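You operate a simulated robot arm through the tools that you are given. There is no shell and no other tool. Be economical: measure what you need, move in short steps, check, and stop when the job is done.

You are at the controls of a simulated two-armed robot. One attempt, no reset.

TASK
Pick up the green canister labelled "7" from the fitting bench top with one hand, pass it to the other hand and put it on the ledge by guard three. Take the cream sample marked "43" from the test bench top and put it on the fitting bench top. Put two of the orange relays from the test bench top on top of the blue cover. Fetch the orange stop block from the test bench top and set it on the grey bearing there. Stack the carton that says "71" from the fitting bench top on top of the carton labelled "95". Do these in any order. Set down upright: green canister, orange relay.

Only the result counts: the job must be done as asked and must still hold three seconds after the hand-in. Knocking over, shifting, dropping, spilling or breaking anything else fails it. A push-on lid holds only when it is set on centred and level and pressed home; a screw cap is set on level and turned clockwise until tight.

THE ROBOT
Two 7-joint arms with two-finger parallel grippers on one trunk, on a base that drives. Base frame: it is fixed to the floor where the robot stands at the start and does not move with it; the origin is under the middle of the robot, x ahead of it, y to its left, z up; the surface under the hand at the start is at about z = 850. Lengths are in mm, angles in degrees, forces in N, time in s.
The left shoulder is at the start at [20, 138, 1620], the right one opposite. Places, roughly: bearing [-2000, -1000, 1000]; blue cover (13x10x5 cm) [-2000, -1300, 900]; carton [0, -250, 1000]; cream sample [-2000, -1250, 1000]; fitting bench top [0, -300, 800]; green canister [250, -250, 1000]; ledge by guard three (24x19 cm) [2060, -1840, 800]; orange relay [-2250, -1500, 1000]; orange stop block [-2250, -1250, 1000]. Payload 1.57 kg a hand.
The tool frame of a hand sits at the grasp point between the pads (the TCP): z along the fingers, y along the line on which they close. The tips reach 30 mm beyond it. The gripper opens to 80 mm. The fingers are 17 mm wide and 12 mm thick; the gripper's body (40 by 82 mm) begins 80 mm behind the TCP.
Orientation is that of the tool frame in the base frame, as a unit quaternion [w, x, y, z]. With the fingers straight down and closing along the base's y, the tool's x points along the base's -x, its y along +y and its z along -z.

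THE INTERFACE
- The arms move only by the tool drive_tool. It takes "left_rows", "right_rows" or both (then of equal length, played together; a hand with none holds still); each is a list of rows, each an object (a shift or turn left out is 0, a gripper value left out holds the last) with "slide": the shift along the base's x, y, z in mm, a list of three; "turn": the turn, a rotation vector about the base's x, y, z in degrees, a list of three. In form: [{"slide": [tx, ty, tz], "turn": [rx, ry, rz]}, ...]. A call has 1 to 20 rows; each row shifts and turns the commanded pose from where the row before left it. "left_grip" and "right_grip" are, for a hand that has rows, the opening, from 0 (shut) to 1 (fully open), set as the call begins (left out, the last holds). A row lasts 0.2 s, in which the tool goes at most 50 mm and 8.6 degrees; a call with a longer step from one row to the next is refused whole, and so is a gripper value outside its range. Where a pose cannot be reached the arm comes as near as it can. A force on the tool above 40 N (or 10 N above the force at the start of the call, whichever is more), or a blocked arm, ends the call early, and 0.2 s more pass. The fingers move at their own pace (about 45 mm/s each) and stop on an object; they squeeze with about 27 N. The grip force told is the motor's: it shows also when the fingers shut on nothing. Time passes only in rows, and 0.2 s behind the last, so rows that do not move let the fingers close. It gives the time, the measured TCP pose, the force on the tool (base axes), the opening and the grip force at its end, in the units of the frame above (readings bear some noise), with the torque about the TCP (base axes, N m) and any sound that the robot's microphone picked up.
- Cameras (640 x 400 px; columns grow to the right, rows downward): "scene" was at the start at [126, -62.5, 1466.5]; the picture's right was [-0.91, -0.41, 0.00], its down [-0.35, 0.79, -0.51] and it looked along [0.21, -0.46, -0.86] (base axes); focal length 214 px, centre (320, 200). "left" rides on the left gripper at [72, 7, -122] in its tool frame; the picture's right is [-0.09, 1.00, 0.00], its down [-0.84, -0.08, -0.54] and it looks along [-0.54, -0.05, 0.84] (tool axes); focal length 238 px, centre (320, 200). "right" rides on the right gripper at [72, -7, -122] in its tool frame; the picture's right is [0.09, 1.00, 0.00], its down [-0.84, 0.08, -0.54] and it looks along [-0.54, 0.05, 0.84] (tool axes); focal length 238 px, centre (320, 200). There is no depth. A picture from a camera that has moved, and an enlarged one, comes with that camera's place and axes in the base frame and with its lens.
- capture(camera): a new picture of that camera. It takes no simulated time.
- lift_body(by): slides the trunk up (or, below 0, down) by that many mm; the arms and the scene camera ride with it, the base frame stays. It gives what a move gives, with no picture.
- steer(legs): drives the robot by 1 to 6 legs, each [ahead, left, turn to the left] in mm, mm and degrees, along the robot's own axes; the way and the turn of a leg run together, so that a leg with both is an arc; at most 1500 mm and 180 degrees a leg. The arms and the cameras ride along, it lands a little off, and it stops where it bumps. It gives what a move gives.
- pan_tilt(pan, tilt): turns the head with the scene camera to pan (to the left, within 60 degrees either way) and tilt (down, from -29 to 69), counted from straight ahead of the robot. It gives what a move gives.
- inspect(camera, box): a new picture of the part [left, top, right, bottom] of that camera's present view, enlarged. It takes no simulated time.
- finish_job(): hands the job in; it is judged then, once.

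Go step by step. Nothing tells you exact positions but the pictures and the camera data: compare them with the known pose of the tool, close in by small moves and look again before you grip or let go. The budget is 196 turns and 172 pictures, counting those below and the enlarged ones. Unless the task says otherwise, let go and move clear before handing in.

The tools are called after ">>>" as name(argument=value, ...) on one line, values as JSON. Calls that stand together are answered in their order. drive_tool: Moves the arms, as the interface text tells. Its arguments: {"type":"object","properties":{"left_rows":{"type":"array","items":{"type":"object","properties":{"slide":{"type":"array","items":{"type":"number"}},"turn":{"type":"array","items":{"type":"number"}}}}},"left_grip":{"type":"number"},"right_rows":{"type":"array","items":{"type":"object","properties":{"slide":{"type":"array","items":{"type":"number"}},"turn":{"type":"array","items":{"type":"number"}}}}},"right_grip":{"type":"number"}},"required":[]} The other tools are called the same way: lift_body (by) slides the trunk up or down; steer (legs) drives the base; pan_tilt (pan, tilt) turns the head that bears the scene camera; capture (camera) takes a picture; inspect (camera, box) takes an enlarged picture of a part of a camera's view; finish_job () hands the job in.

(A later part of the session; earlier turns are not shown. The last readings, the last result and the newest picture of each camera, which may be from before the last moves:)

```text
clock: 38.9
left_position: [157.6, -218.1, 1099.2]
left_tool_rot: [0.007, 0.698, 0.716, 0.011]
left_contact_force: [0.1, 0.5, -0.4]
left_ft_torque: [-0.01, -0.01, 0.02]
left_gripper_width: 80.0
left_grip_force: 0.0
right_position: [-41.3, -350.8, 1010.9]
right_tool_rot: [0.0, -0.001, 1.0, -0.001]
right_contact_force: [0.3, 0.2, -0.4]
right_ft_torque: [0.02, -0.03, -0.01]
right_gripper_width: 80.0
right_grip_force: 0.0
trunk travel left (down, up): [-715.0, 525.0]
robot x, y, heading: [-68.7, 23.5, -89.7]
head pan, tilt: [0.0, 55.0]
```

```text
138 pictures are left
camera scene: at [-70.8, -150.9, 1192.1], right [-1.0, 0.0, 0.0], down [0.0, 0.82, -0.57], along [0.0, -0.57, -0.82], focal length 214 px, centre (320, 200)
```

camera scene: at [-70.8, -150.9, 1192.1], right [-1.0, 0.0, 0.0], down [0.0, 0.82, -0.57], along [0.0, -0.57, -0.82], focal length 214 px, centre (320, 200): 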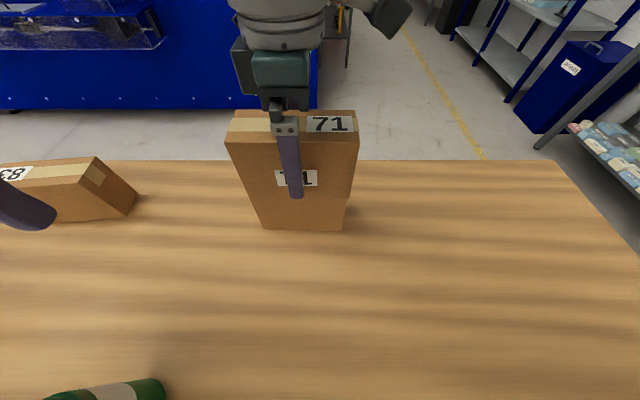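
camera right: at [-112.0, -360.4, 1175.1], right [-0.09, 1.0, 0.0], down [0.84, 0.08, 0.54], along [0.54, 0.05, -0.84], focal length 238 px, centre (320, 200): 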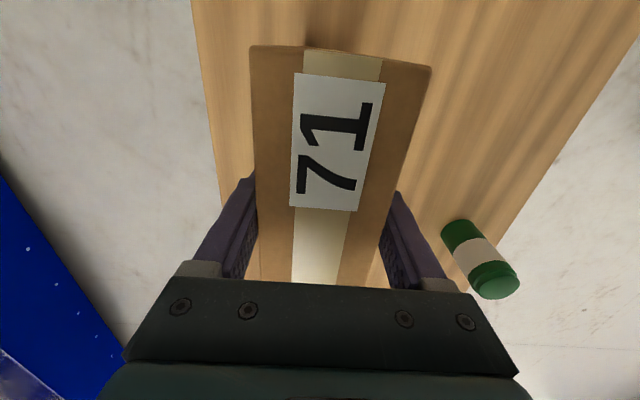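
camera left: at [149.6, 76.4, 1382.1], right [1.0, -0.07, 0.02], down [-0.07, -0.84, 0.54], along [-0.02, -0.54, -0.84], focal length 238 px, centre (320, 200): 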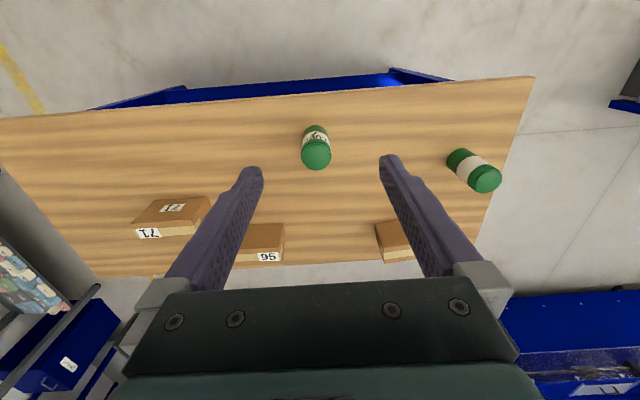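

Stacked. Rise clear, retract the hand, raise the trunk, back off and turn toward the test bench (‑x side) to look.

>>> drive_tool(right_rows=[{"slide": [0, 0, 15]}, {"slide": [0, 0, 30]}, {"slide": [0, 0, 40]}, {"slide": [0, 0, 40]}, {"slide": [-30, 25, 0]}, {"slide": [-40, 25, 0]}, {"slide": [-40, 25, 0]}, {"slide": [-40, 25, 0]}, {"slide": [-20, 25, 0]}])

>>> lift_body(by=250)

>>> steer(legs=[[-250, 0, 0], [0, 0, -90]])

>>> pan_tilt(pan=30, tilt=20)

>>> capture(camera="scene")

```text
clock: 40.9
left_position: [157.8, -218.1, 1098.2]
left_tool_rot: [0.006, 0.698, 0.716, 0.011]
left_contact_force: [-1.1, 0.3, -1.0]
left_ft_torque: [-0.03, -0.03, 0.0]
left_gripper_width: 79.8
left_grip_force: 0.1
right_position: [-211.3, -229.0, 1135.1]
right_tool_rot: [-0.001, -0.002, 1.0, 0.0]
right_contact_force: [-0.8, 0.2, 0.7]
right_ft_torque: [0.02, 0.01, 0.03]
right_gripper_width: 80.0
right_grip_force: 0.0
trunk travel left (down, up): [-715.0, 525.0]
robot x, y, heading: [-69.2, 21.7, -90.0]
head pan, tilt: [0.0, 55.0]
```

```text
clock: 43.5
left_position: [157.2, -218.9, 1350.0]
left_tool_rot: [0.007, 0.698, 0.716, 0.01]
left_contact_force: [-0.3, -0.6, 0.9]
left_ft_torque: [0.02, 0.01, 0.02]
left_gripper_width: 80.0
left_grip_force: 0.0
right_position: [-210.2, -230.1, 1385.2]
right_tool_rot: [0.0, -0.001, 1.0, -0.001]
right_contact_force: [0.8, -0.8, 0.3]
right_ft_torque: [0.0, -0.01, -0.02]
right_gripper_width: 80.2
right_grip_force: 0.1
trunk travel left (down, up): [-965.0, 275.0]
robot x, y, heading: [-68.8, 22.8, -89.9]
head pan, tilt: [0.0, 55.0]
```

```text
clock: 49.0
left_position: [-301.1, 31.4, 1349.4]
left_tool_rot: [0.012, 0.999, 0.03, 0.003]
left_contact_force: [0.2, 0.3, 0.0]
left_ft_torque: [0.01, -0.01, -0.02]
left_gripper_width: 79.9
left_grip_force: 0.0
right_position: [-326.1, 398.1, 1387.3]
right_tool_rot: [0.0, 0.694, 0.72, -0.001]
right_contact_force: [-0.4, -0.7, 0.5]
right_ft_torque: [-0.01, -0.04, -0.02]
right_gripper_width: 80.3
right_grip_force: 0.0
trunk travel left (down, up): [-965.0, 275.0]
robot x, y, heading: [-70.0, 271.2, -178.1]
head pan, tilt: [0.0, 55.0]
```

```text
clock: 50.0
left_position: [-302.2, 31.5, 1348.7]
left_tool_rot: [0.012, 0.999, 0.03, 0.003]
left_contact_force: [-0.1, -0.7, -0.2]
left_ft_torque: [0.0, 0.0, -0.04]
left_gripper_width: 80.1
left_grip_force: 0.0
right_position: [-325.9, 398.7, 1386.3]
right_tool_rot: [-0.001, 0.693, 0.721, -0.001]
right_contact_force: [0.9, 0.5, -0.4]
right_ft_torque: [0.0, -0.02, 0.0]
right_gripper_width: 80.0
right_grip_force: 0.1
trunk travel left (down, up): [-965.0, 275.0]
robot x, y, heading: [-67.2, 267.0, -178.0]
head pan, tilt: [30.0, 20.0]
```

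```text
137 pictures are left
camera scene: at [-248.8, 213.3, 1494.1], right [-0.53, 0.85, 0.0], down [0.29, 0.18, -0.94], along [-0.8, -0.5, -0.34], focal length 214 px, centre (320, 200)
```

scene: 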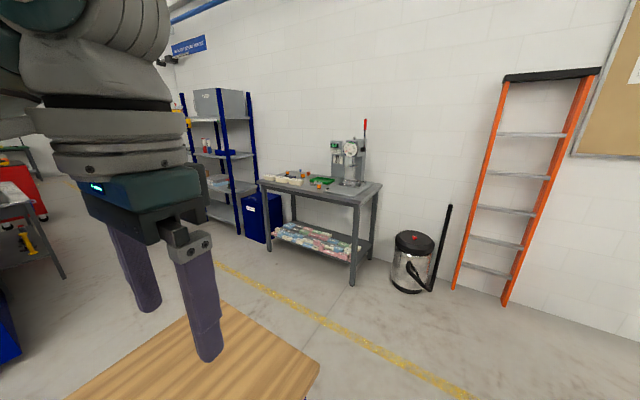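

The test bench (grey table, near edge about x≈-1840, y from -440 to -1660) stands ahead-left with a machine on it. I'll drive round the fitting bench to stand in front of it, clear of its edge.

>>> steer(legs=[[1000, 0, 0], [400, 1300, 0]])

>>> pan_tilt(pan=0, tilt=40)

>>> capture(camera="scene")

```text
clock: 61.7
left_position: [-1623.0, -1354.2, 1349.5]
left_tool_rot: [0.013, 0.999, 0.035, 0.004]
left_contact_force: [-0.5, 0.4, -0.2]
left_ft_torque: [0.01, 0.0, 0.03]
left_gripper_width: 80.2
left_grip_force: 0.1
right_position: [-1649.8, -985.9, 1384.7]
right_tool_rot: [0.0, 0.691, 0.723, 0.0]
right_contact_force: [-1.0, -0.9, 0.3]
right_ft_torque: [0.02, -0.02, 0.02]
right_gripper_width: 80.5
right_grip_force: 0.2
trunk travel left (down, up): [-965.0, 275.0]
robot x, y, heading: [-1393.5, -1116.4, -177.7]
head pan, tilt: [30.0, 20.0]
```

```text
clock: 62.6
left_position: [-1622.7, -1353.1, 1349.9]
left_tool_rot: [0.012, 0.999, 0.034, 0.003]
left_contact_force: [0.8, 0.0, -0.4]
left_ft_torque: [0.02, 0.0, 0.02]
left_gripper_width: 79.9
left_grip_force: 0.1
right_position: [-1649.7, -986.3, 1386.0]
right_tool_rot: [0.0, 0.691, 0.723, 0.0]
right_contact_force: [-0.3, 0.0, 1.0]
right_ft_torque: [0.0, -0.03, 0.01]
right_gripper_width: 79.8
right_grip_force: 0.1
trunk travel left (down, up): [-965.0, 275.0]
robot x, y, heading: [-1393.1, -1120.1, -177.8]
head pan, tilt: [0.0, 40.0]
```

```text
136 pictures are left
camera scene: at [-1577.7, -1125.2, 1462.8], right [-0.04, 1.0, 0.0], down [0.64, 0.03, -0.77], along [-0.77, -0.03, -0.64], focal length 214 px, centre (320, 200)
```

scene: 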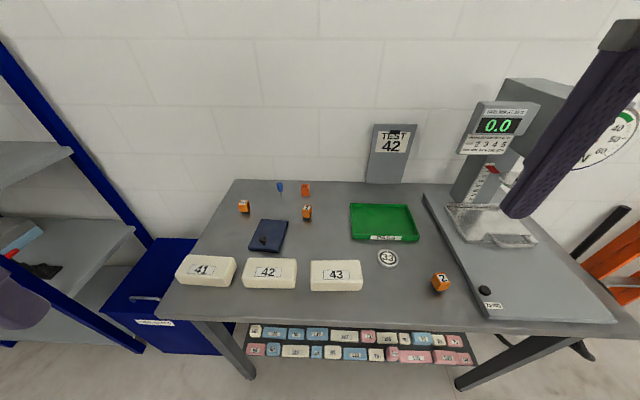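

Clear view of the test bench. I'll enlarge to identify relays, stop block, cover and bearing.

>>> inspect(camera="scene", box=[220, 170, 340, 260])

>>> inspect(camera="scene", box=[340, 200, 480, 310])

>>> inspect(camera="scene", box=[160, 220, 380, 320])

```text
4.44 times, centred on (280, 215) of scene
camera zoom: at [-1577.7, -1125.2, 1462.8], right [-0.04, 1.0, 0.0], down [0.64, 0.03, -0.77], along [-0.77, -0.03, -0.64], focal length 953 px, centre (498, 133)
```

zoom: 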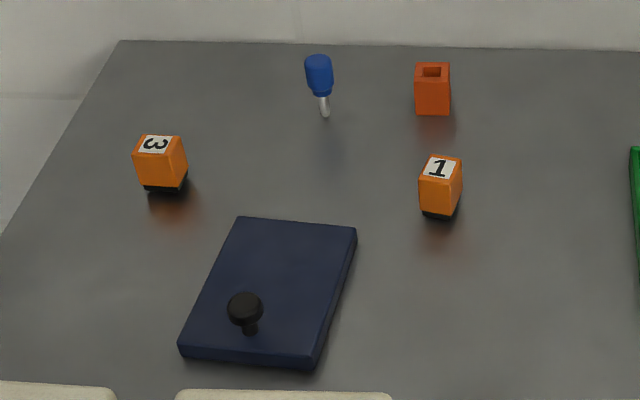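

```text
3.64 times, centred on (410, 255) of scene
camera zoom: at [-1577.7, -1125.2, 1462.8], right [-0.04, 1.0, 0.0], down [0.64, 0.03, -0.77], along [-0.77, -0.03, -0.64], focal length 780 px, centre (-7, 0)
```

zoom: 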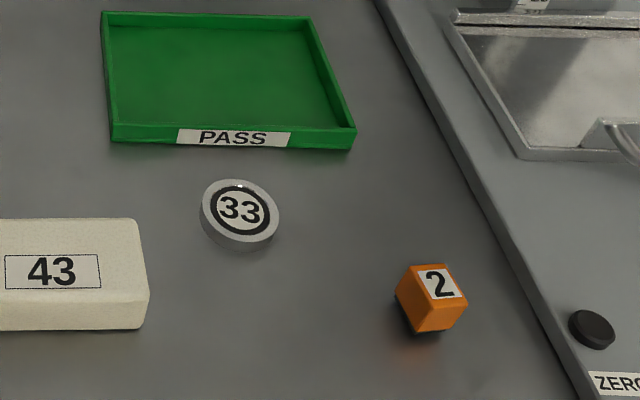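

```text
2.91 times, centred on (270, 270) of scene
camera zoom: at [-1577.7, -1125.2, 1462.8], right [-0.04, 1.0, 0.0], down [0.64, 0.03, -0.77], along [-0.77, -0.03, -0.64], focal length 624 px, centre (466, -4)
```

zoom: 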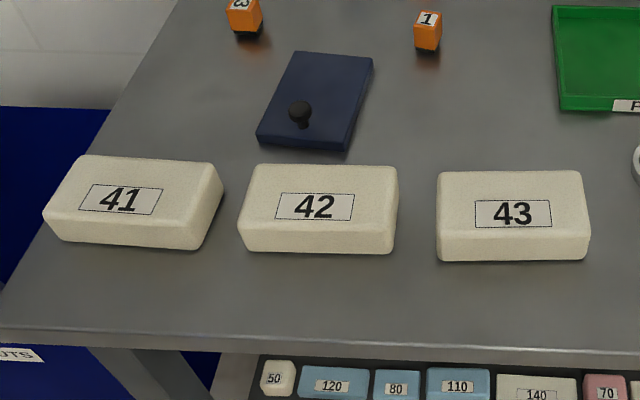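

Relays are cubes 1, 2, 3 with black bases; the dark-orange block with the hole is the stop block (≈[-2298,-1215]); cover centre ≈[-2055,-1315] with an off-centre knob; bearing "33" ≈[-1973,-932]. I'll approach the bench in steps.

>>> steer(legs=[[250, 48, -2.2]])

>>> steer(legs=[[120, 0, 0]])

>>> pan_tilt(pan=0, tilt=55)

>>> capture(camera="scene")

>>> capture(camera="right")

>>> capture(camera="left")

```text
clock: 64.5
left_position: [-1876.2, -1394.1, 1349.6]
left_tool_rot: [0.012, 1.0, 0.012, 0.003]
left_contact_force: [0.2, -0.7, -0.5]
left_ft_torque: [0.0, -0.01, 0.01]
left_gripper_width: 80.0
left_grip_force: 0.1
right_position: [-1887.4, -1025.6, 1386.0]
right_tool_rot: [0.0, 0.707, 0.707, 0.0]
right_contact_force: [0.1, -1.1, 0.1]
right_ft_torque: [0.0, 0.05, -0.02]
right_gripper_width: 80.0
right_grip_force: 0.0
trunk travel left (down, up): [-965.0, 275.0]
robot x, y, heading: [-1637.0, -1164.3, 179.8]
head pan, tilt: [0.0, 40.0]
```

```text
clock: 65.7
left_position: [-1994.9, -1393.0, 1347.5]
left_tool_rot: [0.012, 1.0, 0.012, 0.002]
left_contact_force: [1.0, 0.1, 0.5]
left_ft_torque: [0.0, 0.03, -0.01]
left_gripper_width: 79.9
left_grip_force: 0.0
right_position: [-2005.8, -1025.3, 1384.8]
right_tool_rot: [0.0, 0.707, 0.707, -0.001]
right_contact_force: [-0.2, 0.0, -0.3]
right_ft_torque: [0.0, 0.01, -0.03]
right_gripper_width: 80.2
right_grip_force: 0.1
trunk travel left (down, up): [-965.0, 275.0]
robot x, y, heading: [-1756.7, -1166.3, 179.6]
head pan, tilt: [0.0, 40.0]
```

```text
clock: 66.5
left_position: [-1995.5, -1392.3, 1349.2]
left_tool_rot: [0.013, 1.0, 0.011, 0.003]
left_contact_force: [-0.8, -0.2, 0.2]
left_ft_torque: [0.01, 0.01, 0.0]
left_gripper_width: 80.1
left_grip_force: 0.1
right_position: [-2004.9, -1025.5, 1385.8]
right_tool_rot: [-0.001, 0.707, 0.707, 0.0]
right_contact_force: [-0.2, -0.1, 0.7]
right_ft_torque: [0.01, 0.0, 0.02]
right_gripper_width: 79.9
right_grip_force: 0.1
trunk travel left (down, up): [-965.0, 275.0]
robot x, y, heading: [-1756.9, -1163.6, 179.8]
head pan, tilt: [0.0, 55.0]
```

```text
132 pictures are left
camera scene: at [-1926.9, -1167.0, 1442.1], right [0.01, 1.0, 0.0], down [0.82, 0.0, -0.57], along [-0.57, 0.0, -0.82], focal length 214 px, centre (320, 200)
```

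scene: 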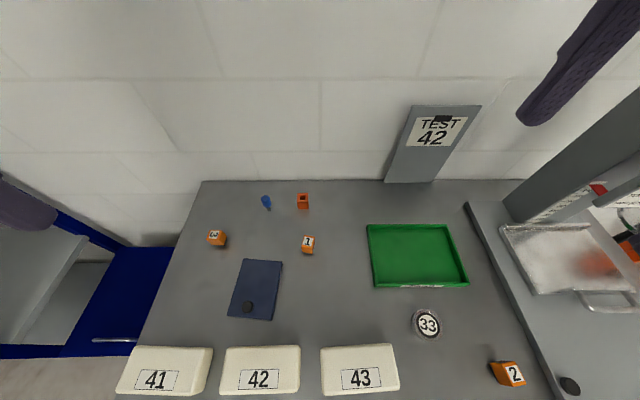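

```text
131 pictures are left
camera right: at [-2012.5, -953.4, 1507.3], right [1.0, 0.09, 0.0], down [0.08, -0.84, 0.54], along [0.05, -0.54, -0.84], focal length 238 px, centre (320, 200)
```

right: 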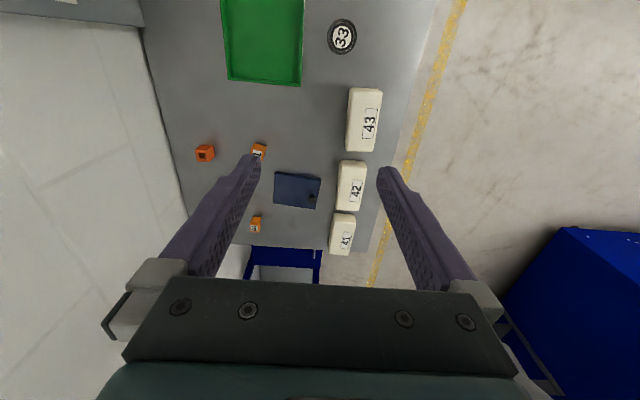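

```text
130 pictures are left
camera left: at [-1923.9, -1396.2, 1472.0], right [-0.07, -1.0, 0.02], down [-0.84, 0.07, 0.54], along [-0.54, 0.02, -0.84], focal length 238 px, centre (320, 200)
```

left: 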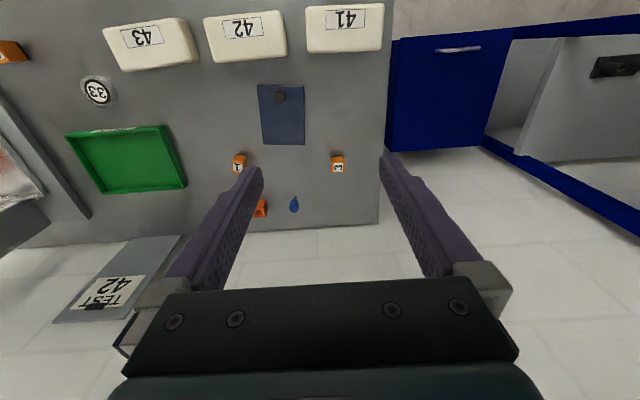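

Triangulation puts the bearing top at z≈903 at (-1974,-931), so the table is at about 888. Next: shift left 110 mm, lower the trunk, and bring the right hand toward the stop block.

>>> steer(legs=[[0, 110, 0]])

>>> lift_body(by=-230)

>>> drive_tool(right_rows=[{"slide": [-40, -10, 0]}, {"slide": [-40, -10, 0]}, {"slide": [-40, -10, 0]}, {"slide": [-40, -10, 0]}, {"slide": [-20, -15, 0]}, {"slide": [-20, -15, 0]}, {}], right_grip=1)

>>> capture(camera="right")

>>> capture(camera="scene")

```text
clock: 67.7
left_position: [-1995.9, -1501.4, 1349.3]
left_tool_rot: [0.012, 1.0, 0.011, 0.002]
left_contact_force: [0.1, 0.3, -0.2]
left_ft_torque: [-0.02, 0.04, -0.02]
left_gripper_width: 80.2
left_grip_force: 0.0
right_position: [-2005.8, -1134.0, 1385.9]
right_tool_rot: [-0.001, 0.708, 0.706, -0.001]
right_contact_force: [0.6, -0.1, -0.2]
right_ft_torque: [-0.01, 0.06, -0.01]
right_gripper_width: 79.8
right_grip_force: 0.0
trunk travel left (down, up): [-965.0, 275.0]
robot x, y, heading: [-1753.9, -1278.0, 179.6]
head pan, tilt: [0.0, 55.0]
```

```text
clock: 70.1
left_position: [-1996.2, -1501.4, 1120.0]
left_tool_rot: [0.012, 1.0, 0.011, 0.003]
left_contact_force: [0.0, 0.4, 0.4]
left_ft_torque: [-0.04, 0.0, 0.01]
left_gripper_width: 79.9
left_grip_force: 0.0
right_position: [-2006.5, -1134.2, 1155.9]
right_tool_rot: [-0.001, 0.706, 0.708, 0.0]
right_contact_force: [-0.2, -0.1, 0.1]
right_ft_torque: [0.02, -0.01, -0.02]
right_gripper_width: 80.1
right_grip_force: 0.1
trunk travel left (down, up): [-735.0, 505.0]
robot x, y, heading: [-1754.8, -1278.0, 179.8]
head pan, tilt: [0.0, 55.0]
```

```text
clock: 71.7
left_position: [-1995.1, -1502.1, 1118.8]
left_tool_rot: [0.012, 1.0, 0.011, 0.003]
left_contact_force: [0.1, 0.2, -0.7]
left_ft_torque: [0.02, 0.0, 0.01]
left_gripper_width: 79.8
left_grip_force: 0.1
right_position: [-2203.4, -1204.7, 1156.1]
right_tool_rot: [-0.001, 0.706, 0.708, 0.0]
right_contact_force: [-0.7, 0.7, -0.4]
right_ft_torque: [0.0, 0.02, -0.02]
right_gripper_width: 80.0
right_grip_force: 0.0
trunk travel left (down, up): [-735.0, 505.0]
robot x, y, heading: [-1750.6, -1276.8, 179.9]
head pan, tilt: [0.0, 55.0]
```

```text
129 pictures are left
camera right: at [-2211.5, -1133.4, 1277.3], right [1.0, 0.09, 0.0], down [0.08, -0.84, 0.54], along [0.05, -0.54, -0.84], focal length 238 px, centre (320, 200)
```

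right: 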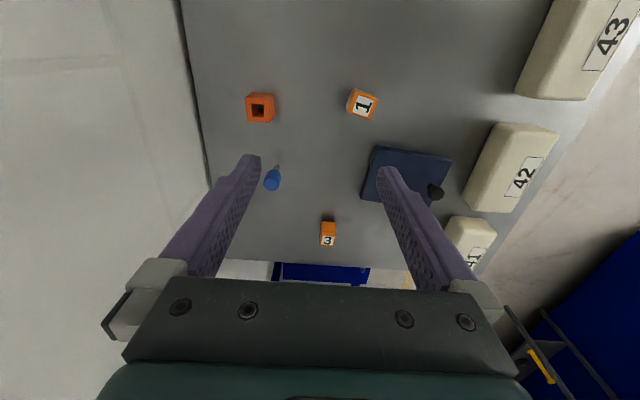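

```text
128 pictures are left
camera scene: at [-1927.4, -1275.7, 1212.1], right [0.0, 1.0, 0.0], down [0.82, 0.0, -0.57], along [-0.57, 0.0, -0.82], focal length 214 px, centre (320, 200)
```

scene: 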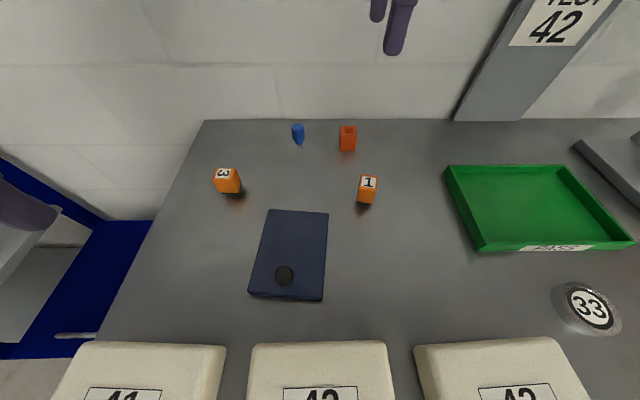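

Good views. I'll zoom both cameras on the relays, stop block, and cover for triangulation.

>>> inspect(camera="scene", box=[200, 110, 400, 235])

>>> inspect(camera="right", box=[230, 70, 460, 215])

>>> inspect(camera="scene", box=[230, 190, 350, 310])

```text
3.20 times, centred on (300, 172) of scene
camera zoom: at [-1927.4, -1275.7, 1212.1], right [0.0, 1.0, 0.0], down [0.82, 0.0, -0.57], along [-0.57, 0.0, -0.82], focal length 686 px, centre (384, 288)
```

zoom: 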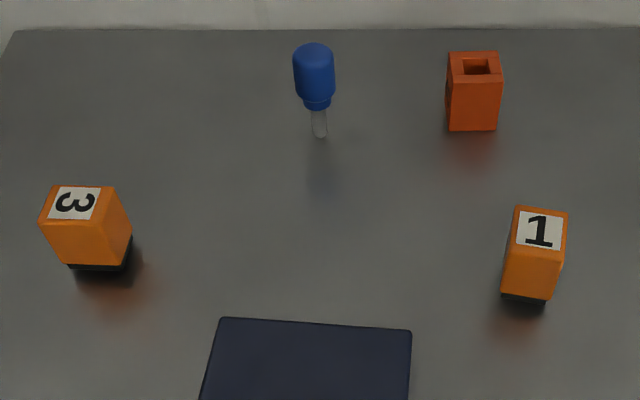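

```text
2.76 times, centred on (345, 142) of right
camera zoom: at [-2211.5, -1133.4, 1277.3], right [1.0, 0.09, 0.0], down [0.08, -0.84, 0.54], along [0.05, -0.54, -0.84], focal length 658 px, centre (251, 359)
```

zoom: 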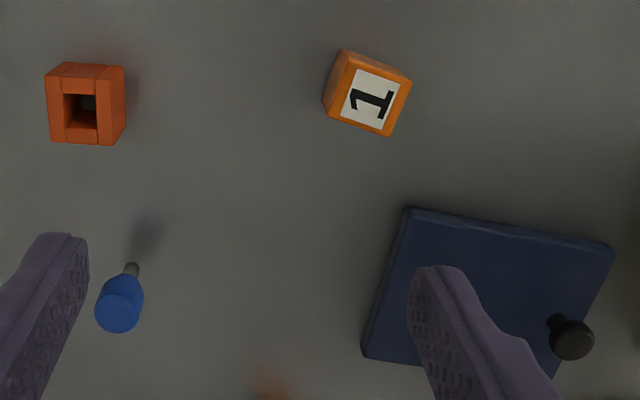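

```text
3.33 times, centred on (290, 250) of scene
camera zoom: at [-1927.4, -1275.7, 1212.1], right [0.0, 1.0, 0.0], down [0.82, 0.0, -0.57], along [-0.57, 0.0, -0.82], focal length 715 px, centre (420, 33)
```

zoom: 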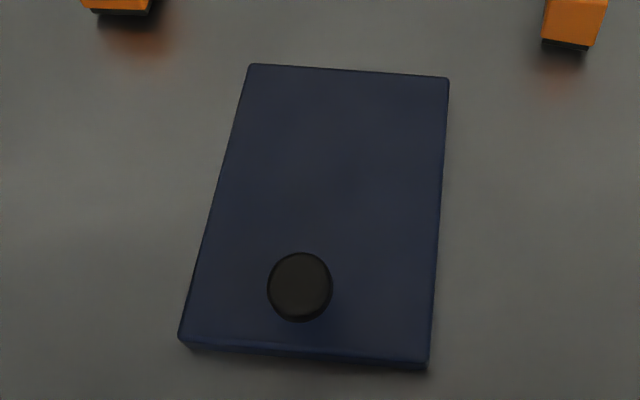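

Estimates: stop block top centre ≈(-2290,-1217,938), relay 1 ≈(-2150,-1195), cover centre (-2053,-1317) with top z≈905, table z≈890. Moving the right hand above the stop block.

>>> drive_tool(right_rows=[{"slide": [-30, -4, 0]}, {"slide": [-30, -4, 0]}, {"slide": [-27, -4, 0]}, {"slide": [0, 0, -40]}, {"slide": [0, 0, -40]}, {"slide": [0, 0, -40]}, {}])

>>> capture(camera="right")

>>> capture(camera="scene")

```text
clock: 73.3
left_position: [-1996.9, -1502.0, 1118.4]
left_tool_rot: [0.012, 1.0, 0.011, 0.002]
left_contact_force: [-0.4, -0.3, 0.0]
left_ft_torque: [-0.01, 0.03, 0.0]
left_gripper_width: 79.8
left_grip_force: 0.1
right_position: [-2205.1, -1199.3, 1036.9]
right_tool_rot: [-0.001, 0.708, 0.707, -0.001]
right_contact_force: [-0.6, -0.3, 0.3]
right_ft_torque: [-0.02, 0.03, -0.01]
right_gripper_width: 79.9
right_grip_force: 0.1
right hand out of reach, approached as far as the arm can: row 1, 2, 3, 4, 5, 6
trunk travel left (down, up): [-735.0, 505.0]
robot x, y, heading: [-1759.8, -1274.7, 179.6]
head pan, tilt: [0.0, 55.0]
```

```text
124 pictures are left
camera right: at [-2211.7, -1126.6, 1158.5], right [1.0, 0.09, 0.0], down [0.08, -0.84, 0.54], along [0.05, -0.54, -0.84], focal length 238 px, centre (320, 200)
```

right: 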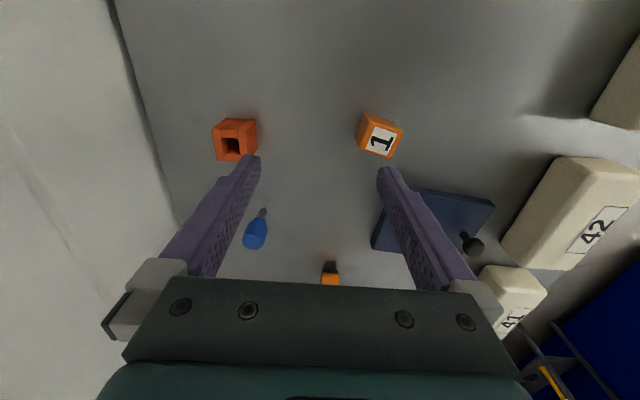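

```text
123 pictures are left
camera scene: at [-1927.4, -1275.7, 1212.1], right [0.0, 1.0, 0.0], down [0.82, 0.0, -0.57], along [-0.57, 0.0, -0.82], focal length 214 px, centre (320, 200)
```

scene: 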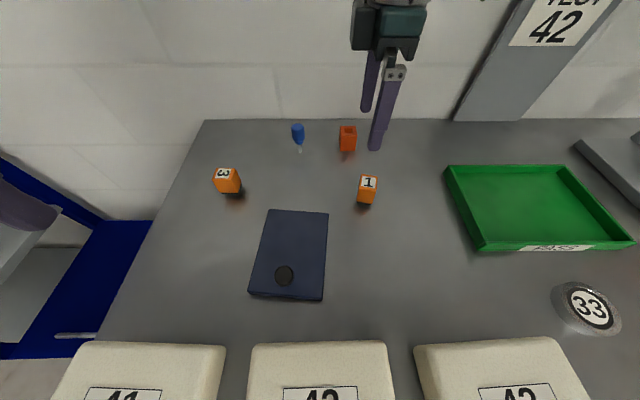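

The right hand stops about 450 mm ahead of the axis. I'll try a lower trunk for more reach.

>>> lift_body(by=-100)

>>> drive_tool(right_rows=[{"slide": [0, 0, 40]}, {"slide": [0, 0, 40]}, {"slide": [-30, 0, 0]}, {"slide": [-30, 0, 0]}, {}])

```text
clock: 74.2
left_position: [-1996.3, -1500.5, 1049.0]
left_tool_rot: [0.012, 1.0, 0.011, 0.002]
left_contact_force: [0.9, 0.5, -0.5]
left_ft_torque: [0.0, 0.02, -0.01]
left_gripper_width: 79.9
left_grip_force: 0.0
right_position: [-2209.5, -1200.2, 975.2]
right_tool_rot: [-0.003, 0.706, 0.708, -0.004]
right_contact_force: [2.2, 2.0, 16.7]
right_ft_torque: [0.12, -0.92, 0.07]
right_gripper_width: 80.0
right_grip_force: 0.1
trunk travel left (down, up): [-666.0, 574.0]
robot x, y, heading: [-1750.5, -1276.6, 179.6]
head pan, tilt: [0.0, 55.0]
stopped: the force on the tool passed its limit at 65 N (the readings are from after the stop); the commanded pose is now the measured one
```

```text
clock: 75.4
left_position: [-1995.6, -1502.2, 1050.2]
left_tool_rot: [0.011, 1.0, 0.012, 0.003]
left_contact_force: [0.0, -0.5, -0.9]
left_ft_torque: [0.02, 0.0, 0.0]
left_gripper_width: 80.2
left_grip_force: 0.1
right_position: [-2223.2, -1191.7, 1054.9]
right_tool_rot: [-0.003, 0.706, 0.708, -0.004]
right_contact_force: [0.5, -0.1, -0.4]
right_ft_torque: [0.02, -0.02, -0.04]
right_gripper_width: 80.2
right_grip_force: 0.1
right hand out of reach, approached as far as the arm can: row 3, 4
trunk travel left (down, up): [-666.0, 574.0]
robot x, y, heading: [-1753.0, -1275.0, 179.9]
head pan, tilt: [0.0, 55.0]
```

The lowering pressed a fingertip onto something. Checking what state things are in.

>>> capture(camera="scene")

>>> capture(camera="right")

```text
122 pictures are left
camera scene: at [-1927.3, -1275.7, 1143.0], right [0.0, 1.0, 0.0], down [0.82, 0.0, -0.57], along [-0.57, 0.0, -0.82], focal length 214 px, centre (320, 200)
```

scene: 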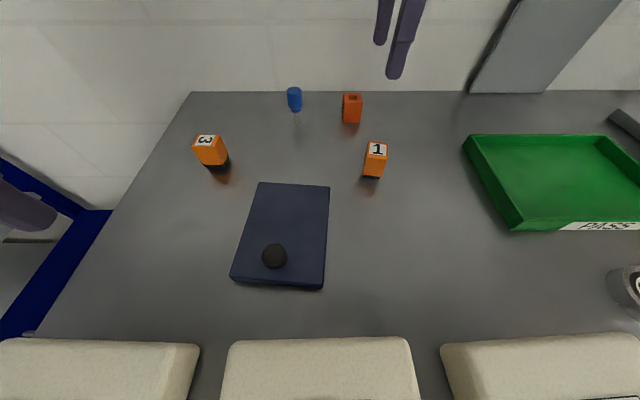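

```text
121 pictures are left
camera right: at [-2229.1, -1119.9, 1177.7], right [1.0, 0.1, -0.01], down [0.09, -0.84, 0.54], along [0.04, -0.54, -0.84], focal length 238 px, centre (320, 200)
```

right: 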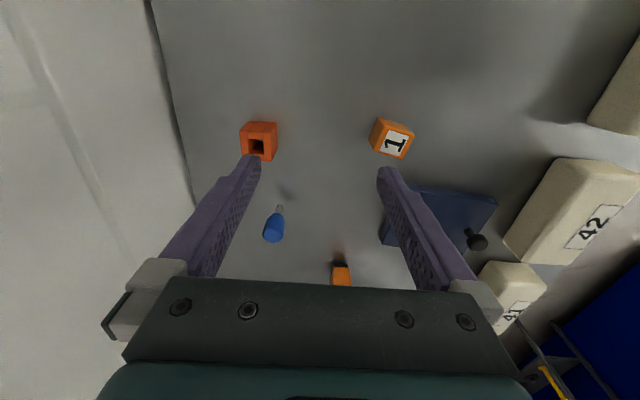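

Nothing has shifted. Relay 1 is in reach and should go first (its top is about z 945), since it also obstructs a tilted reach to the stop block. Zooming to get its yaw.

>>> inspect(camera="right", box=[350, 100, 430, 170])

>>> inspect(camera="scene", box=[180, 80, 400, 200])

```text
5.71 times, centred on (390, 135) of right
camera zoom: at [-2229.1, -1119.9, 1177.7], right [1.0, 0.1, -0.01], down [0.09, -0.84, 0.54], along [0.04, -0.54, -0.84], focal length 1362 px, centre (-80, 571)
```

zoom: 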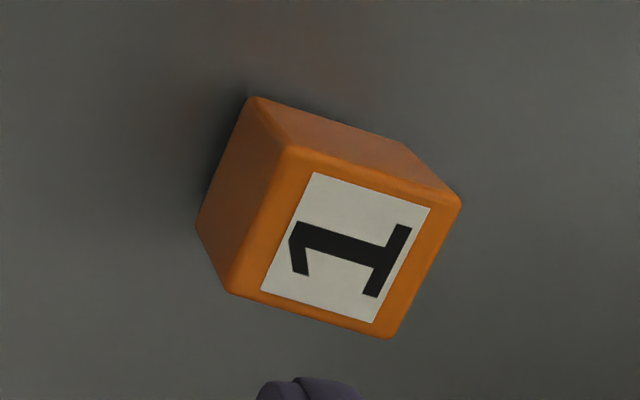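

```text
2.91 times, centred on (290, 140) of scene
camera zoom: at [-1927.3, -1275.7, 1143.0], right [0.0, 1.0, 0.0], down [0.82, 0.0, -0.57], along [-0.57, 0.0, -0.82], focal length 624 px, centre (407, 374)
```

zoom: 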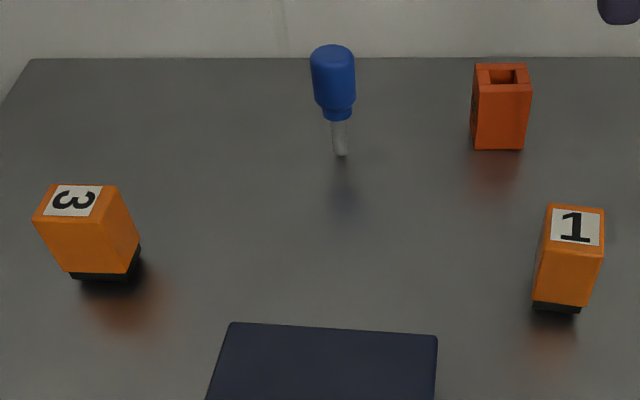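

Relay 1: centre (-2151,-1194), yaw ≈-10°. Relay 3 ≈(-2169,-1436), yaw ≈-3°. I'll first fetch relay 3 with the left hand (closing along y); moving it over for a closer look.

>>> drive_tool(left_rows=[{"slide": [-20, 10, 10]}, {"slide": [-30, 12, 10]}, {"slide": [-35, 14, 10]}, {"slide": [-35, 14, 0]}, {"slide": [-20, 12, 0]}, {"slide": [-20, 0, 0]}, {}], left_grip=1)

>>> capture(camera="left")

>>> capture(camera="scene")

```text
clock: 77.0
left_position: [-2155.9, -1440.3, 1080.5]
left_tool_rot: [0.013, 1.0, 0.01, 0.003]
left_contact_force: [-0.1, 0.0, -0.8]
left_ft_torque: [0.0, 0.01, 0.01]
left_gripper_width: 80.1
left_grip_force: 0.0
right_position: [-2222.3, -1192.9, 1056.5]
right_tool_rot: [-0.002, 0.706, 0.708, -0.003]
right_contact_force: [0.5, 0.8, 0.9]
right_ft_torque: [0.0, -0.02, 0.02]
right_gripper_width: 80.2
right_grip_force: 0.1
trunk travel left (down, up): [-666.0, 574.0]
robot x, y, heading: [-1754.3, -1278.1, 179.7]
head pan, tilt: [0.0, 55.0]
```

```text
118 pictures are left
camera left: at [-2084.3, -1442.9, 1202.9], right [-0.07, -1.0, 0.02], down [-0.84, 0.07, 0.54], along [-0.54, 0.02, -0.84], focal length 238 px, centre (320, 200)
```

left: 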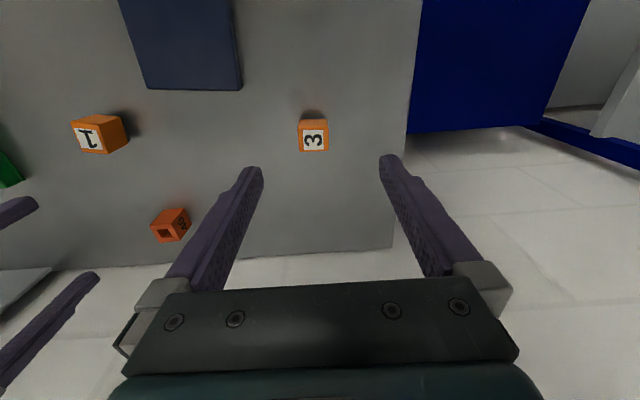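

```text
117 pictures are left
camera scene: at [-1927.3, -1275.7, 1143.0], right [0.0, 1.0, 0.0], down [0.82, 0.0, -0.57], along [-0.57, 0.0, -0.82], focal length 214 px, centre (320, 200)
```

scene: 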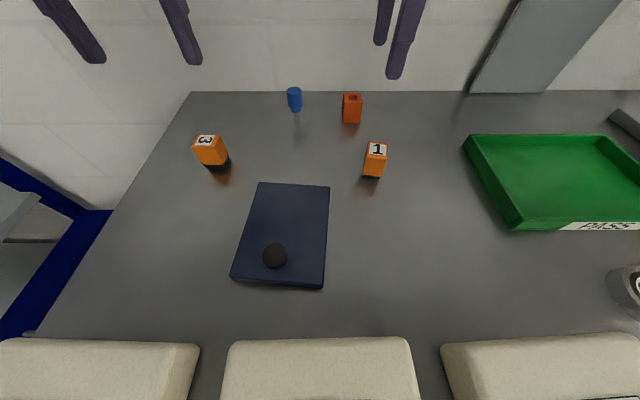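

Relay 3 fixed at (-2171,-1436). Descending on it with the left hand.

>>> drive_tool(left_rows=[{"slide": [-16, 4, -10]}, {"slide": [0, 0, -40]}, {"slide": [0, 0, -40]}, {"slide": [0, 0, -20]}, {}])

>>> capture(camera="left")

>>> inspect(camera="scene", box=[120, 60, 340, 220])

```text
clock: 78.2
left_position: [-2172.7, -1435.2, 970.0]
left_tool_rot: [0.012, 1.0, 0.011, 0.002]
left_contact_force: [0.1, 0.0, 0.2]
left_ft_torque: [0.04, 0.02, 0.02]
left_gripper_width: 80.0
left_grip_force: 0.1
right_position: [-2223.5, -1192.9, 1056.1]
right_tool_rot: [-0.002, 0.706, 0.708, -0.003]
right_contact_force: [0.5, -0.4, 0.4]
right_ft_torque: [-0.02, 0.0, 0.06]
right_gripper_width: 80.2
right_grip_force: 0.1
trunk travel left (down, up): [-666.0, 574.0]
robot x, y, heading: [-1749.3, -1275.3, 179.9]
head pan, tilt: [0.0, 55.0]
```

```text
116 pictures are left
camera left: at [-2101.7, -1439.5, 1092.8], right [-0.07, -1.0, 0.02], down [-0.84, 0.07, 0.54], along [-0.54, 0.02, -0.84], focal length 238 px, centre (320, 200)
```

left: 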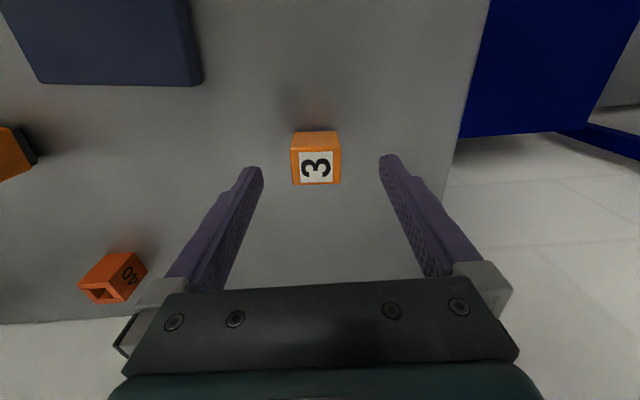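

```text
2.50 times, centred on (230, 140) of scene
camera zoom: at [-1927.3, -1275.7, 1143.0], right [0.0, 1.0, 0.0], down [0.82, 0.0, -0.57], along [-0.57, 0.0, -0.82], focal length 536 px, centre (545, 350)
```

zoom: 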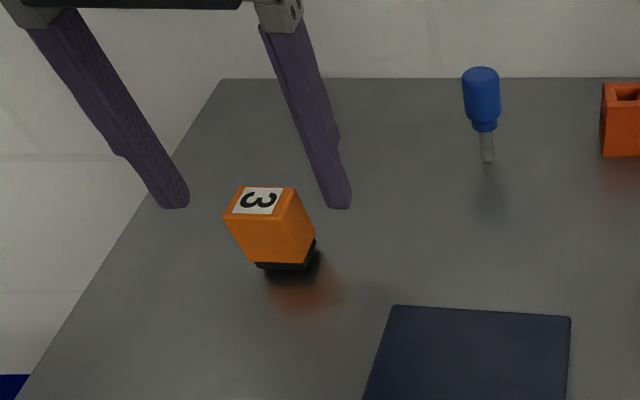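

Aligned. Descending the last 42 mm and gripping.

>>> drive_tool(left_rows=[{"slide": [3, 0, -20]}, {"slide": [0, 0, -15]}, {"slide": [0, 0, -7]}, {}])

>>> drive_tool(left_rows=[{}, {}, {}, {}, {}, {}, {}, {}], left_grip=0)

>>> drive_tool(left_rows=[{"slide": [0, 0, 3]}, {"slide": [0, 0, 4]}, {"slide": [0, 0, 6]}, {"slide": [0, 0, 8]}, {"slide": [0, 0, 8]}, {"slide": [0, 0, 8]}, {"slide": [0, 0, 8]}, {"slide": [0, 0, 8]}, {"slide": [0, 0, 8]}, {"slide": [0, 0, 5]}, {}])

>>> capture(camera="left")

>>> capture(camera="scene")

```text
clock: 79.3
left_position: [-2170.4, -1435.2, 929.7]
left_tool_rot: [0.01, 1.0, 0.01, 0.002]
left_contact_force: [6.9, -2.2, 14.6]
left_ft_torque: [0.69, -0.14, -0.34]
left_gripper_width: 78.0
left_grip_force: 0.1
right_position: [-2223.3, -1193.2, 1054.7]
right_tool_rot: [-0.002, 0.706, 0.708, -0.004]
right_contact_force: [-0.2, -0.2, 0.3]
right_ft_torque: [-0.01, 0.01, 0.0]
right_gripper_width: 79.8
right_grip_force: 0.0
trunk travel left (down, up): [-666.0, 574.0]
robot x, y, heading: [-1755.7, -1274.5, 179.6]
head pan, tilt: [0.0, 55.0]
stopped in row 4 (left hand): the force on the tool passed its limit at 42 N (the readings are from after the stop); the commanded pose is now the measured one
```

```text
clock: 81.1
left_position: [-2171.2, -1433.1, 929.9]
left_tool_rot: [0.009, 1.0, 0.009, 0.002]
left_contact_force: [-3.0, 9.1, 8.7]
left_ft_torque: [0.47, 0.11, 0.1]
left_gripper_width: 33.2
left_grip_force: 27.1
right_position: [-2222.1, -1191.0, 1056.4]
right_tool_rot: [-0.004, 0.706, 0.708, -0.003]
right_contact_force: [-0.1, -0.6, -0.5]
right_ft_torque: [-0.02, 0.01, 0.01]
right_gripper_width: 79.9
right_grip_force: 0.0
trunk travel left (down, up): [-666.0, 574.0]
robot x, y, heading: [-1750.7, -1274.0, 179.9]
head pan, tilt: [0.0, 55.0]
```

```text
clock: 83.5
left_position: [-2168.4, -1434.0, 996.0]
left_tool_rot: [0.01, 1.0, 0.01, 0.002]
left_contact_force: [0.4, 1.0, -0.5]
left_ft_torque: [0.0, -0.01, -0.02]
left_gripper_width: 33.5
left_grip_force: 27.5
right_position: [-2222.0, -1193.0, 1055.7]
right_tool_rot: [-0.002, 0.706, 0.708, -0.004]
right_contact_force: [-1.0, 0.1, -0.6]
right_ft_torque: [-0.02, 0.01, -0.03]
right_gripper_width: 80.4
right_grip_force: 0.0
trunk travel left (down, up): [-666.0, 574.0]
robot x, y, heading: [-1756.8, -1273.4, 179.4]
head pan, tilt: [0.0, 55.0]
```

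```text
114 pictures are left
camera left: at [-2097.6, -1438.3, 1119.2], right [-0.07, -1.0, 0.02], down [-0.84, 0.07, 0.54], along [-0.54, 0.02, -0.84], focal length 238 px, centre (320, 200)
```

left: 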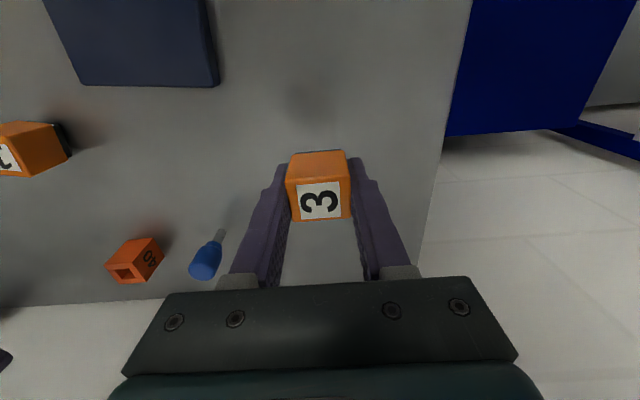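

```text
113 pictures are left
camera scene: at [-1927.0, -1275.7, 1143.0], right [0.0, 1.0, 0.0], down [0.82, 0.0, -0.57], along [-0.57, 0.0, -0.82], focal length 214 px, centre (320, 200)
```

scene: 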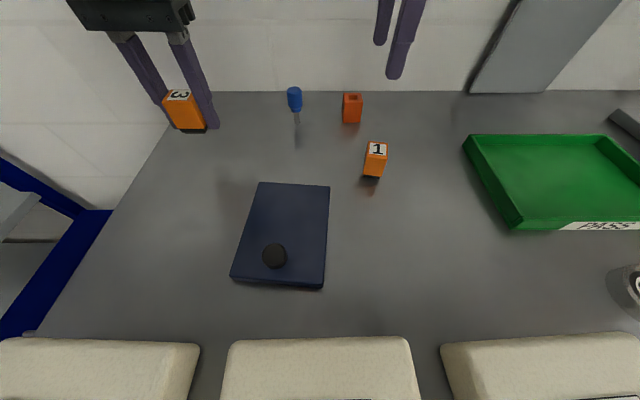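

Relay 3 is held; the table proved to be at z≈900. Carrying it over the far-left part of the cover (target ≈(-2084,-1340)).

>>> drive_tool(left_rows=[{"slide": [6, 7, 0]}, {"slide": [12, 13, 0]}, {"slide": [14, 16, 0]}, {"slide": [14, 16, 0]}, {"slide": [14, 16, 0]}, {"slide": [13, 14, 0]}, {"slide": [8, 9, 0]}, {"slide": [3, 3, 0]}, {}])

>>> capture(camera="scene")

>>> capture(camera="left")

```text
clock: 85.5
left_position: [-2086.8, -1339.5, 996.7]
left_tool_rot: [0.01, 1.0, 0.01, 0.003]
left_contact_force: [-0.6, -0.5, 0.1]
left_ft_torque: [0.01, -0.01, 0.02]
left_gripper_width: 33.4
left_grip_force: 27.3
right_position: [-2223.2, -1192.9, 1055.5]
right_tool_rot: [-0.002, 0.705, 0.709, -0.004]
right_contact_force: [-0.3, -0.3, 0.2]
right_ft_torque: [-0.01, 0.01, -0.01]
right_gripper_width: 80.0
right_grip_force: 0.0
trunk travel left (down, up): [-666.0, 574.0]
robot x, y, heading: [-1753.9, -1272.3, 179.7]
head pan, tilt: [0.0, 55.0]
```

```text
112 pictures are left
camera scene: at [-1927.0, -1275.7, 1143.0], right [0.0, 1.0, 0.0], down [0.82, 0.0, -0.57], along [-0.57, 0.0, -0.82], focal length 214 px, centre (320, 200)
```

scene: 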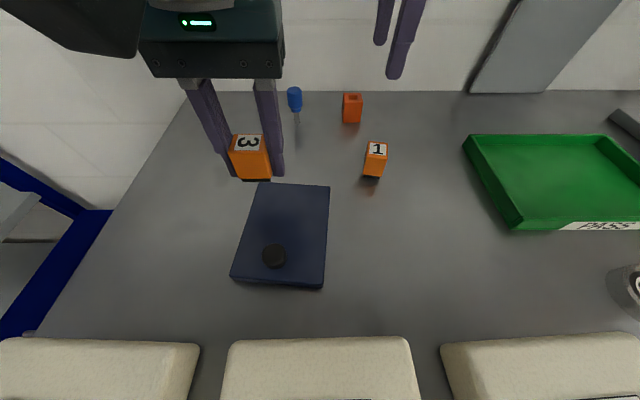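

```text
111 pictures are left
camera left: at [-2015.5, -1344.8, 1119.2], right [-0.07, -1.0, 0.02], down [-0.84, 0.07, 0.54], along [-0.54, 0.02, -0.84], focal length 238 px, centre (320, 200)
```

left: 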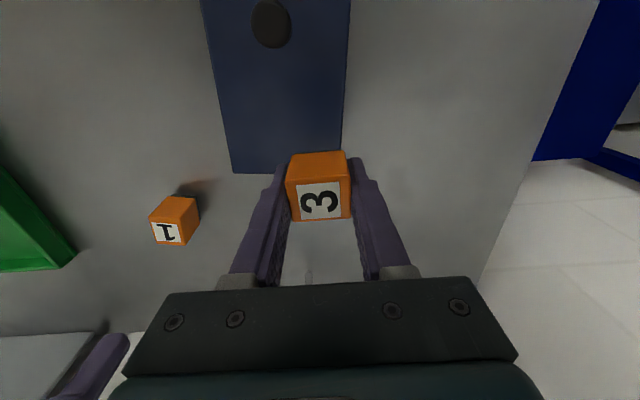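

Position is right (I'll add a few mm of margin). Lowering to just above the cover, then in small steps.

>>> drive_tool(left_rows=[{"slide": [2, 1, -8]}, {"slide": [2, 1, -12]}, {"slide": [0, 0, -12]}, {"slide": [0, 0, -8]}, {"slide": [0, 0, -5]}, {}])

>>> inspect(camera="scene", box=[170, 90, 370, 300])

```text
clock: 86.9
left_position: [-2082.3, -1338.2, 950.2]
left_tool_rot: [0.009, 1.0, 0.01, 0.003]
left_contact_force: [0.9, 0.0, -0.3]
left_ft_torque: [0.03, 0.03, 0.02]
left_gripper_width: 33.3
left_grip_force: 26.8
right_position: [-2222.8, -1193.3, 1057.1]
right_tool_rot: [-0.003, 0.706, 0.708, -0.003]
right_contact_force: [0.2, -0.6, -0.6]
right_ft_torque: [-0.02, 0.02, -0.02]
right_gripper_width: 79.8
right_grip_force: 0.1
trunk travel left (down, up): [-666.0, 574.0]
robot x, y, heading: [-1753.9, -1274.4, 179.9]
head pan, tilt: [0.0, 55.0]
```

```text
1.90 times, centred on (270, 195) of scene
camera zoom: at [-1927.0, -1275.7, 1143.0], right [0.0, 1.0, 0.0], down [0.82, 0.0, -0.57], along [-0.57, 0.0, -0.82], focal length 408 px, centre (415, 210)
```

zoom: 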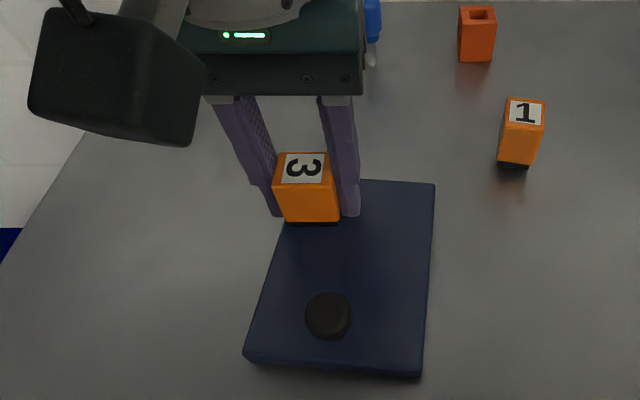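

Almost down; small steps now.

>>> drive_tool(left_rows=[{"slide": [0, 0, -2]}, {"slide": [0, 0, -2]}, {"slide": [0, 0, -1.5]}, {}])

```text
clock: 87.9
left_position: [-2082.6, -1338.8, 948.0]
left_tool_rot: [0.008, 1.0, 0.009, -0.001]
left_contact_force: [4.2, -4.1, 19.1]
left_ft_torque: [0.24, -0.15, -0.09]
left_gripper_width: 33.3
left_grip_force: 27.3
right_position: [-2221.6, -1193.5, 1056.3]
right_tool_rot: [-0.002, 0.706, 0.709, -0.005]
right_contact_force: [-0.2, -0.1, -0.1]
right_ft_torque: [0.01, 0.01, 0.05]
right_gripper_width: 79.9
right_grip_force: 0.0
trunk travel left (down, up): [-666.0, 574.0]
robot x, y, heading: [-1754.2, -1276.5, 179.9]
head pan, tilt: [0.0, 55.0]
stopped in row 4 (left hand): the force on the tool passed its limit at 42 N (the readings are from after the stop); the commanded pose is now the measured one
```

In contact. Opening part-way, then lifting off.

>>> drive_tool(left_rows=[{"slide": [0, 0, 1]}, {}, {}, {}], left_grip=0.65)

>>> drive_tool(left_rows=[{"slide": [0, 0, 5]}, {"slide": [0, 0, 15]}, {"slide": [0, 0, 30]}, {"slide": [0, 0, 40]}, {"slide": [0, 0, 40]}, {"slide": [15, -45, 0]}, {"slide": [15, -45, 0]}, {"slide": [15, -45, 0]}])

>>> capture(camera="scene")

```text
clock: 88.9
left_position: [-2084.4, -1338.8, 949.1]
left_tool_rot: [0.008, 1.0, 0.01, 0.0]
left_contact_force: [-3.0, -3.8, 9.5]
left_ft_torque: [0.19, 0.08, 0.06]
left_gripper_width: 48.5
left_grip_force: 0.1
right_position: [-2223.9, -1193.3, 1055.6]
right_tool_rot: [-0.003, 0.706, 0.708, -0.005]
right_contact_force: [-0.8, -0.7, 0.2]
right_ft_torque: [0.01, 0.0, -0.02]
right_gripper_width: 80.1
right_grip_force: 0.1
trunk travel left (down, up): [-666.0, 574.0]
robot x, y, heading: [-1756.2, -1273.5, 180.0]
head pan, tilt: [0.0, 55.0]
```

```text
clock: 90.7
left_position: [-2036.8, -1469.5, 1077.0]
left_tool_rot: [0.008, 1.0, 0.009, 0.001]
left_contact_force: [0.2, -0.4, -0.5]
left_ft_torque: [-0.01, 0.0, 0.02]
left_gripper_width: 52.1
left_grip_force: 0.1
right_position: [-2223.1, -1192.5, 1054.8]
right_tool_rot: [-0.002, 0.706, 0.709, -0.004]
right_contact_force: [-0.4, 0.4, -0.5]
right_ft_torque: [-0.01, 0.03, 0.03]
right_gripper_width: 79.9
right_grip_force: 0.0
trunk travel left (down, up): [-666.0, 574.0]
robot x, y, heading: [-1759.1, -1275.8, 179.5]
head pan, tilt: [0.0, 55.0]
```

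```text
109 pictures are left
camera scene: at [-1926.8, -1275.9, 1143.0], right [0.0, 1.0, 0.0], down [0.82, 0.0, -0.57], along [-0.57, 0.0, -0.82], focal length 214 px, centre (320, 200)
```

scene: 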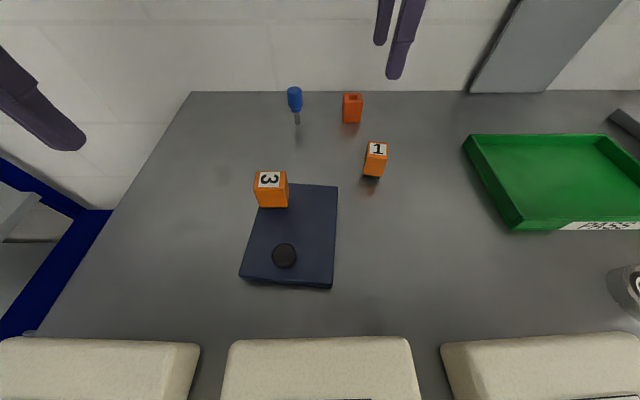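

The cover seems to have slid slightly. Measuring its pose again.

>>> inspect(camera="scene", box=[220, 150, 400, 310])

>>> capture(camera="left")

```text
2.50 times, centred on (310, 230) of scene
camera zoom: at [-1926.8, -1275.9, 1143.0], right [0.0, 1.0, 0.0], down [0.82, 0.0, -0.57], along [-0.57, 0.0, -0.82], focal length 536 px, centre (345, 125)
```

zoom: 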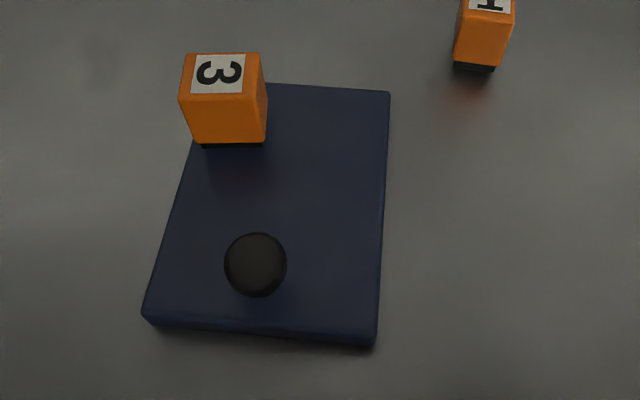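

```text
107 pictures are left
camera left: at [-1966.0, -1474.1, 1200.5], right [-0.07, -1.0, 0.02], down [-0.84, 0.07, 0.54], along [-0.54, 0.03, -0.84], focal length 238 px, centre (320, 200)
```

left: 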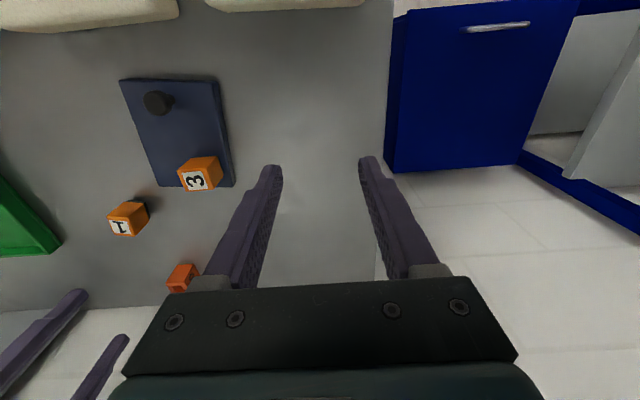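

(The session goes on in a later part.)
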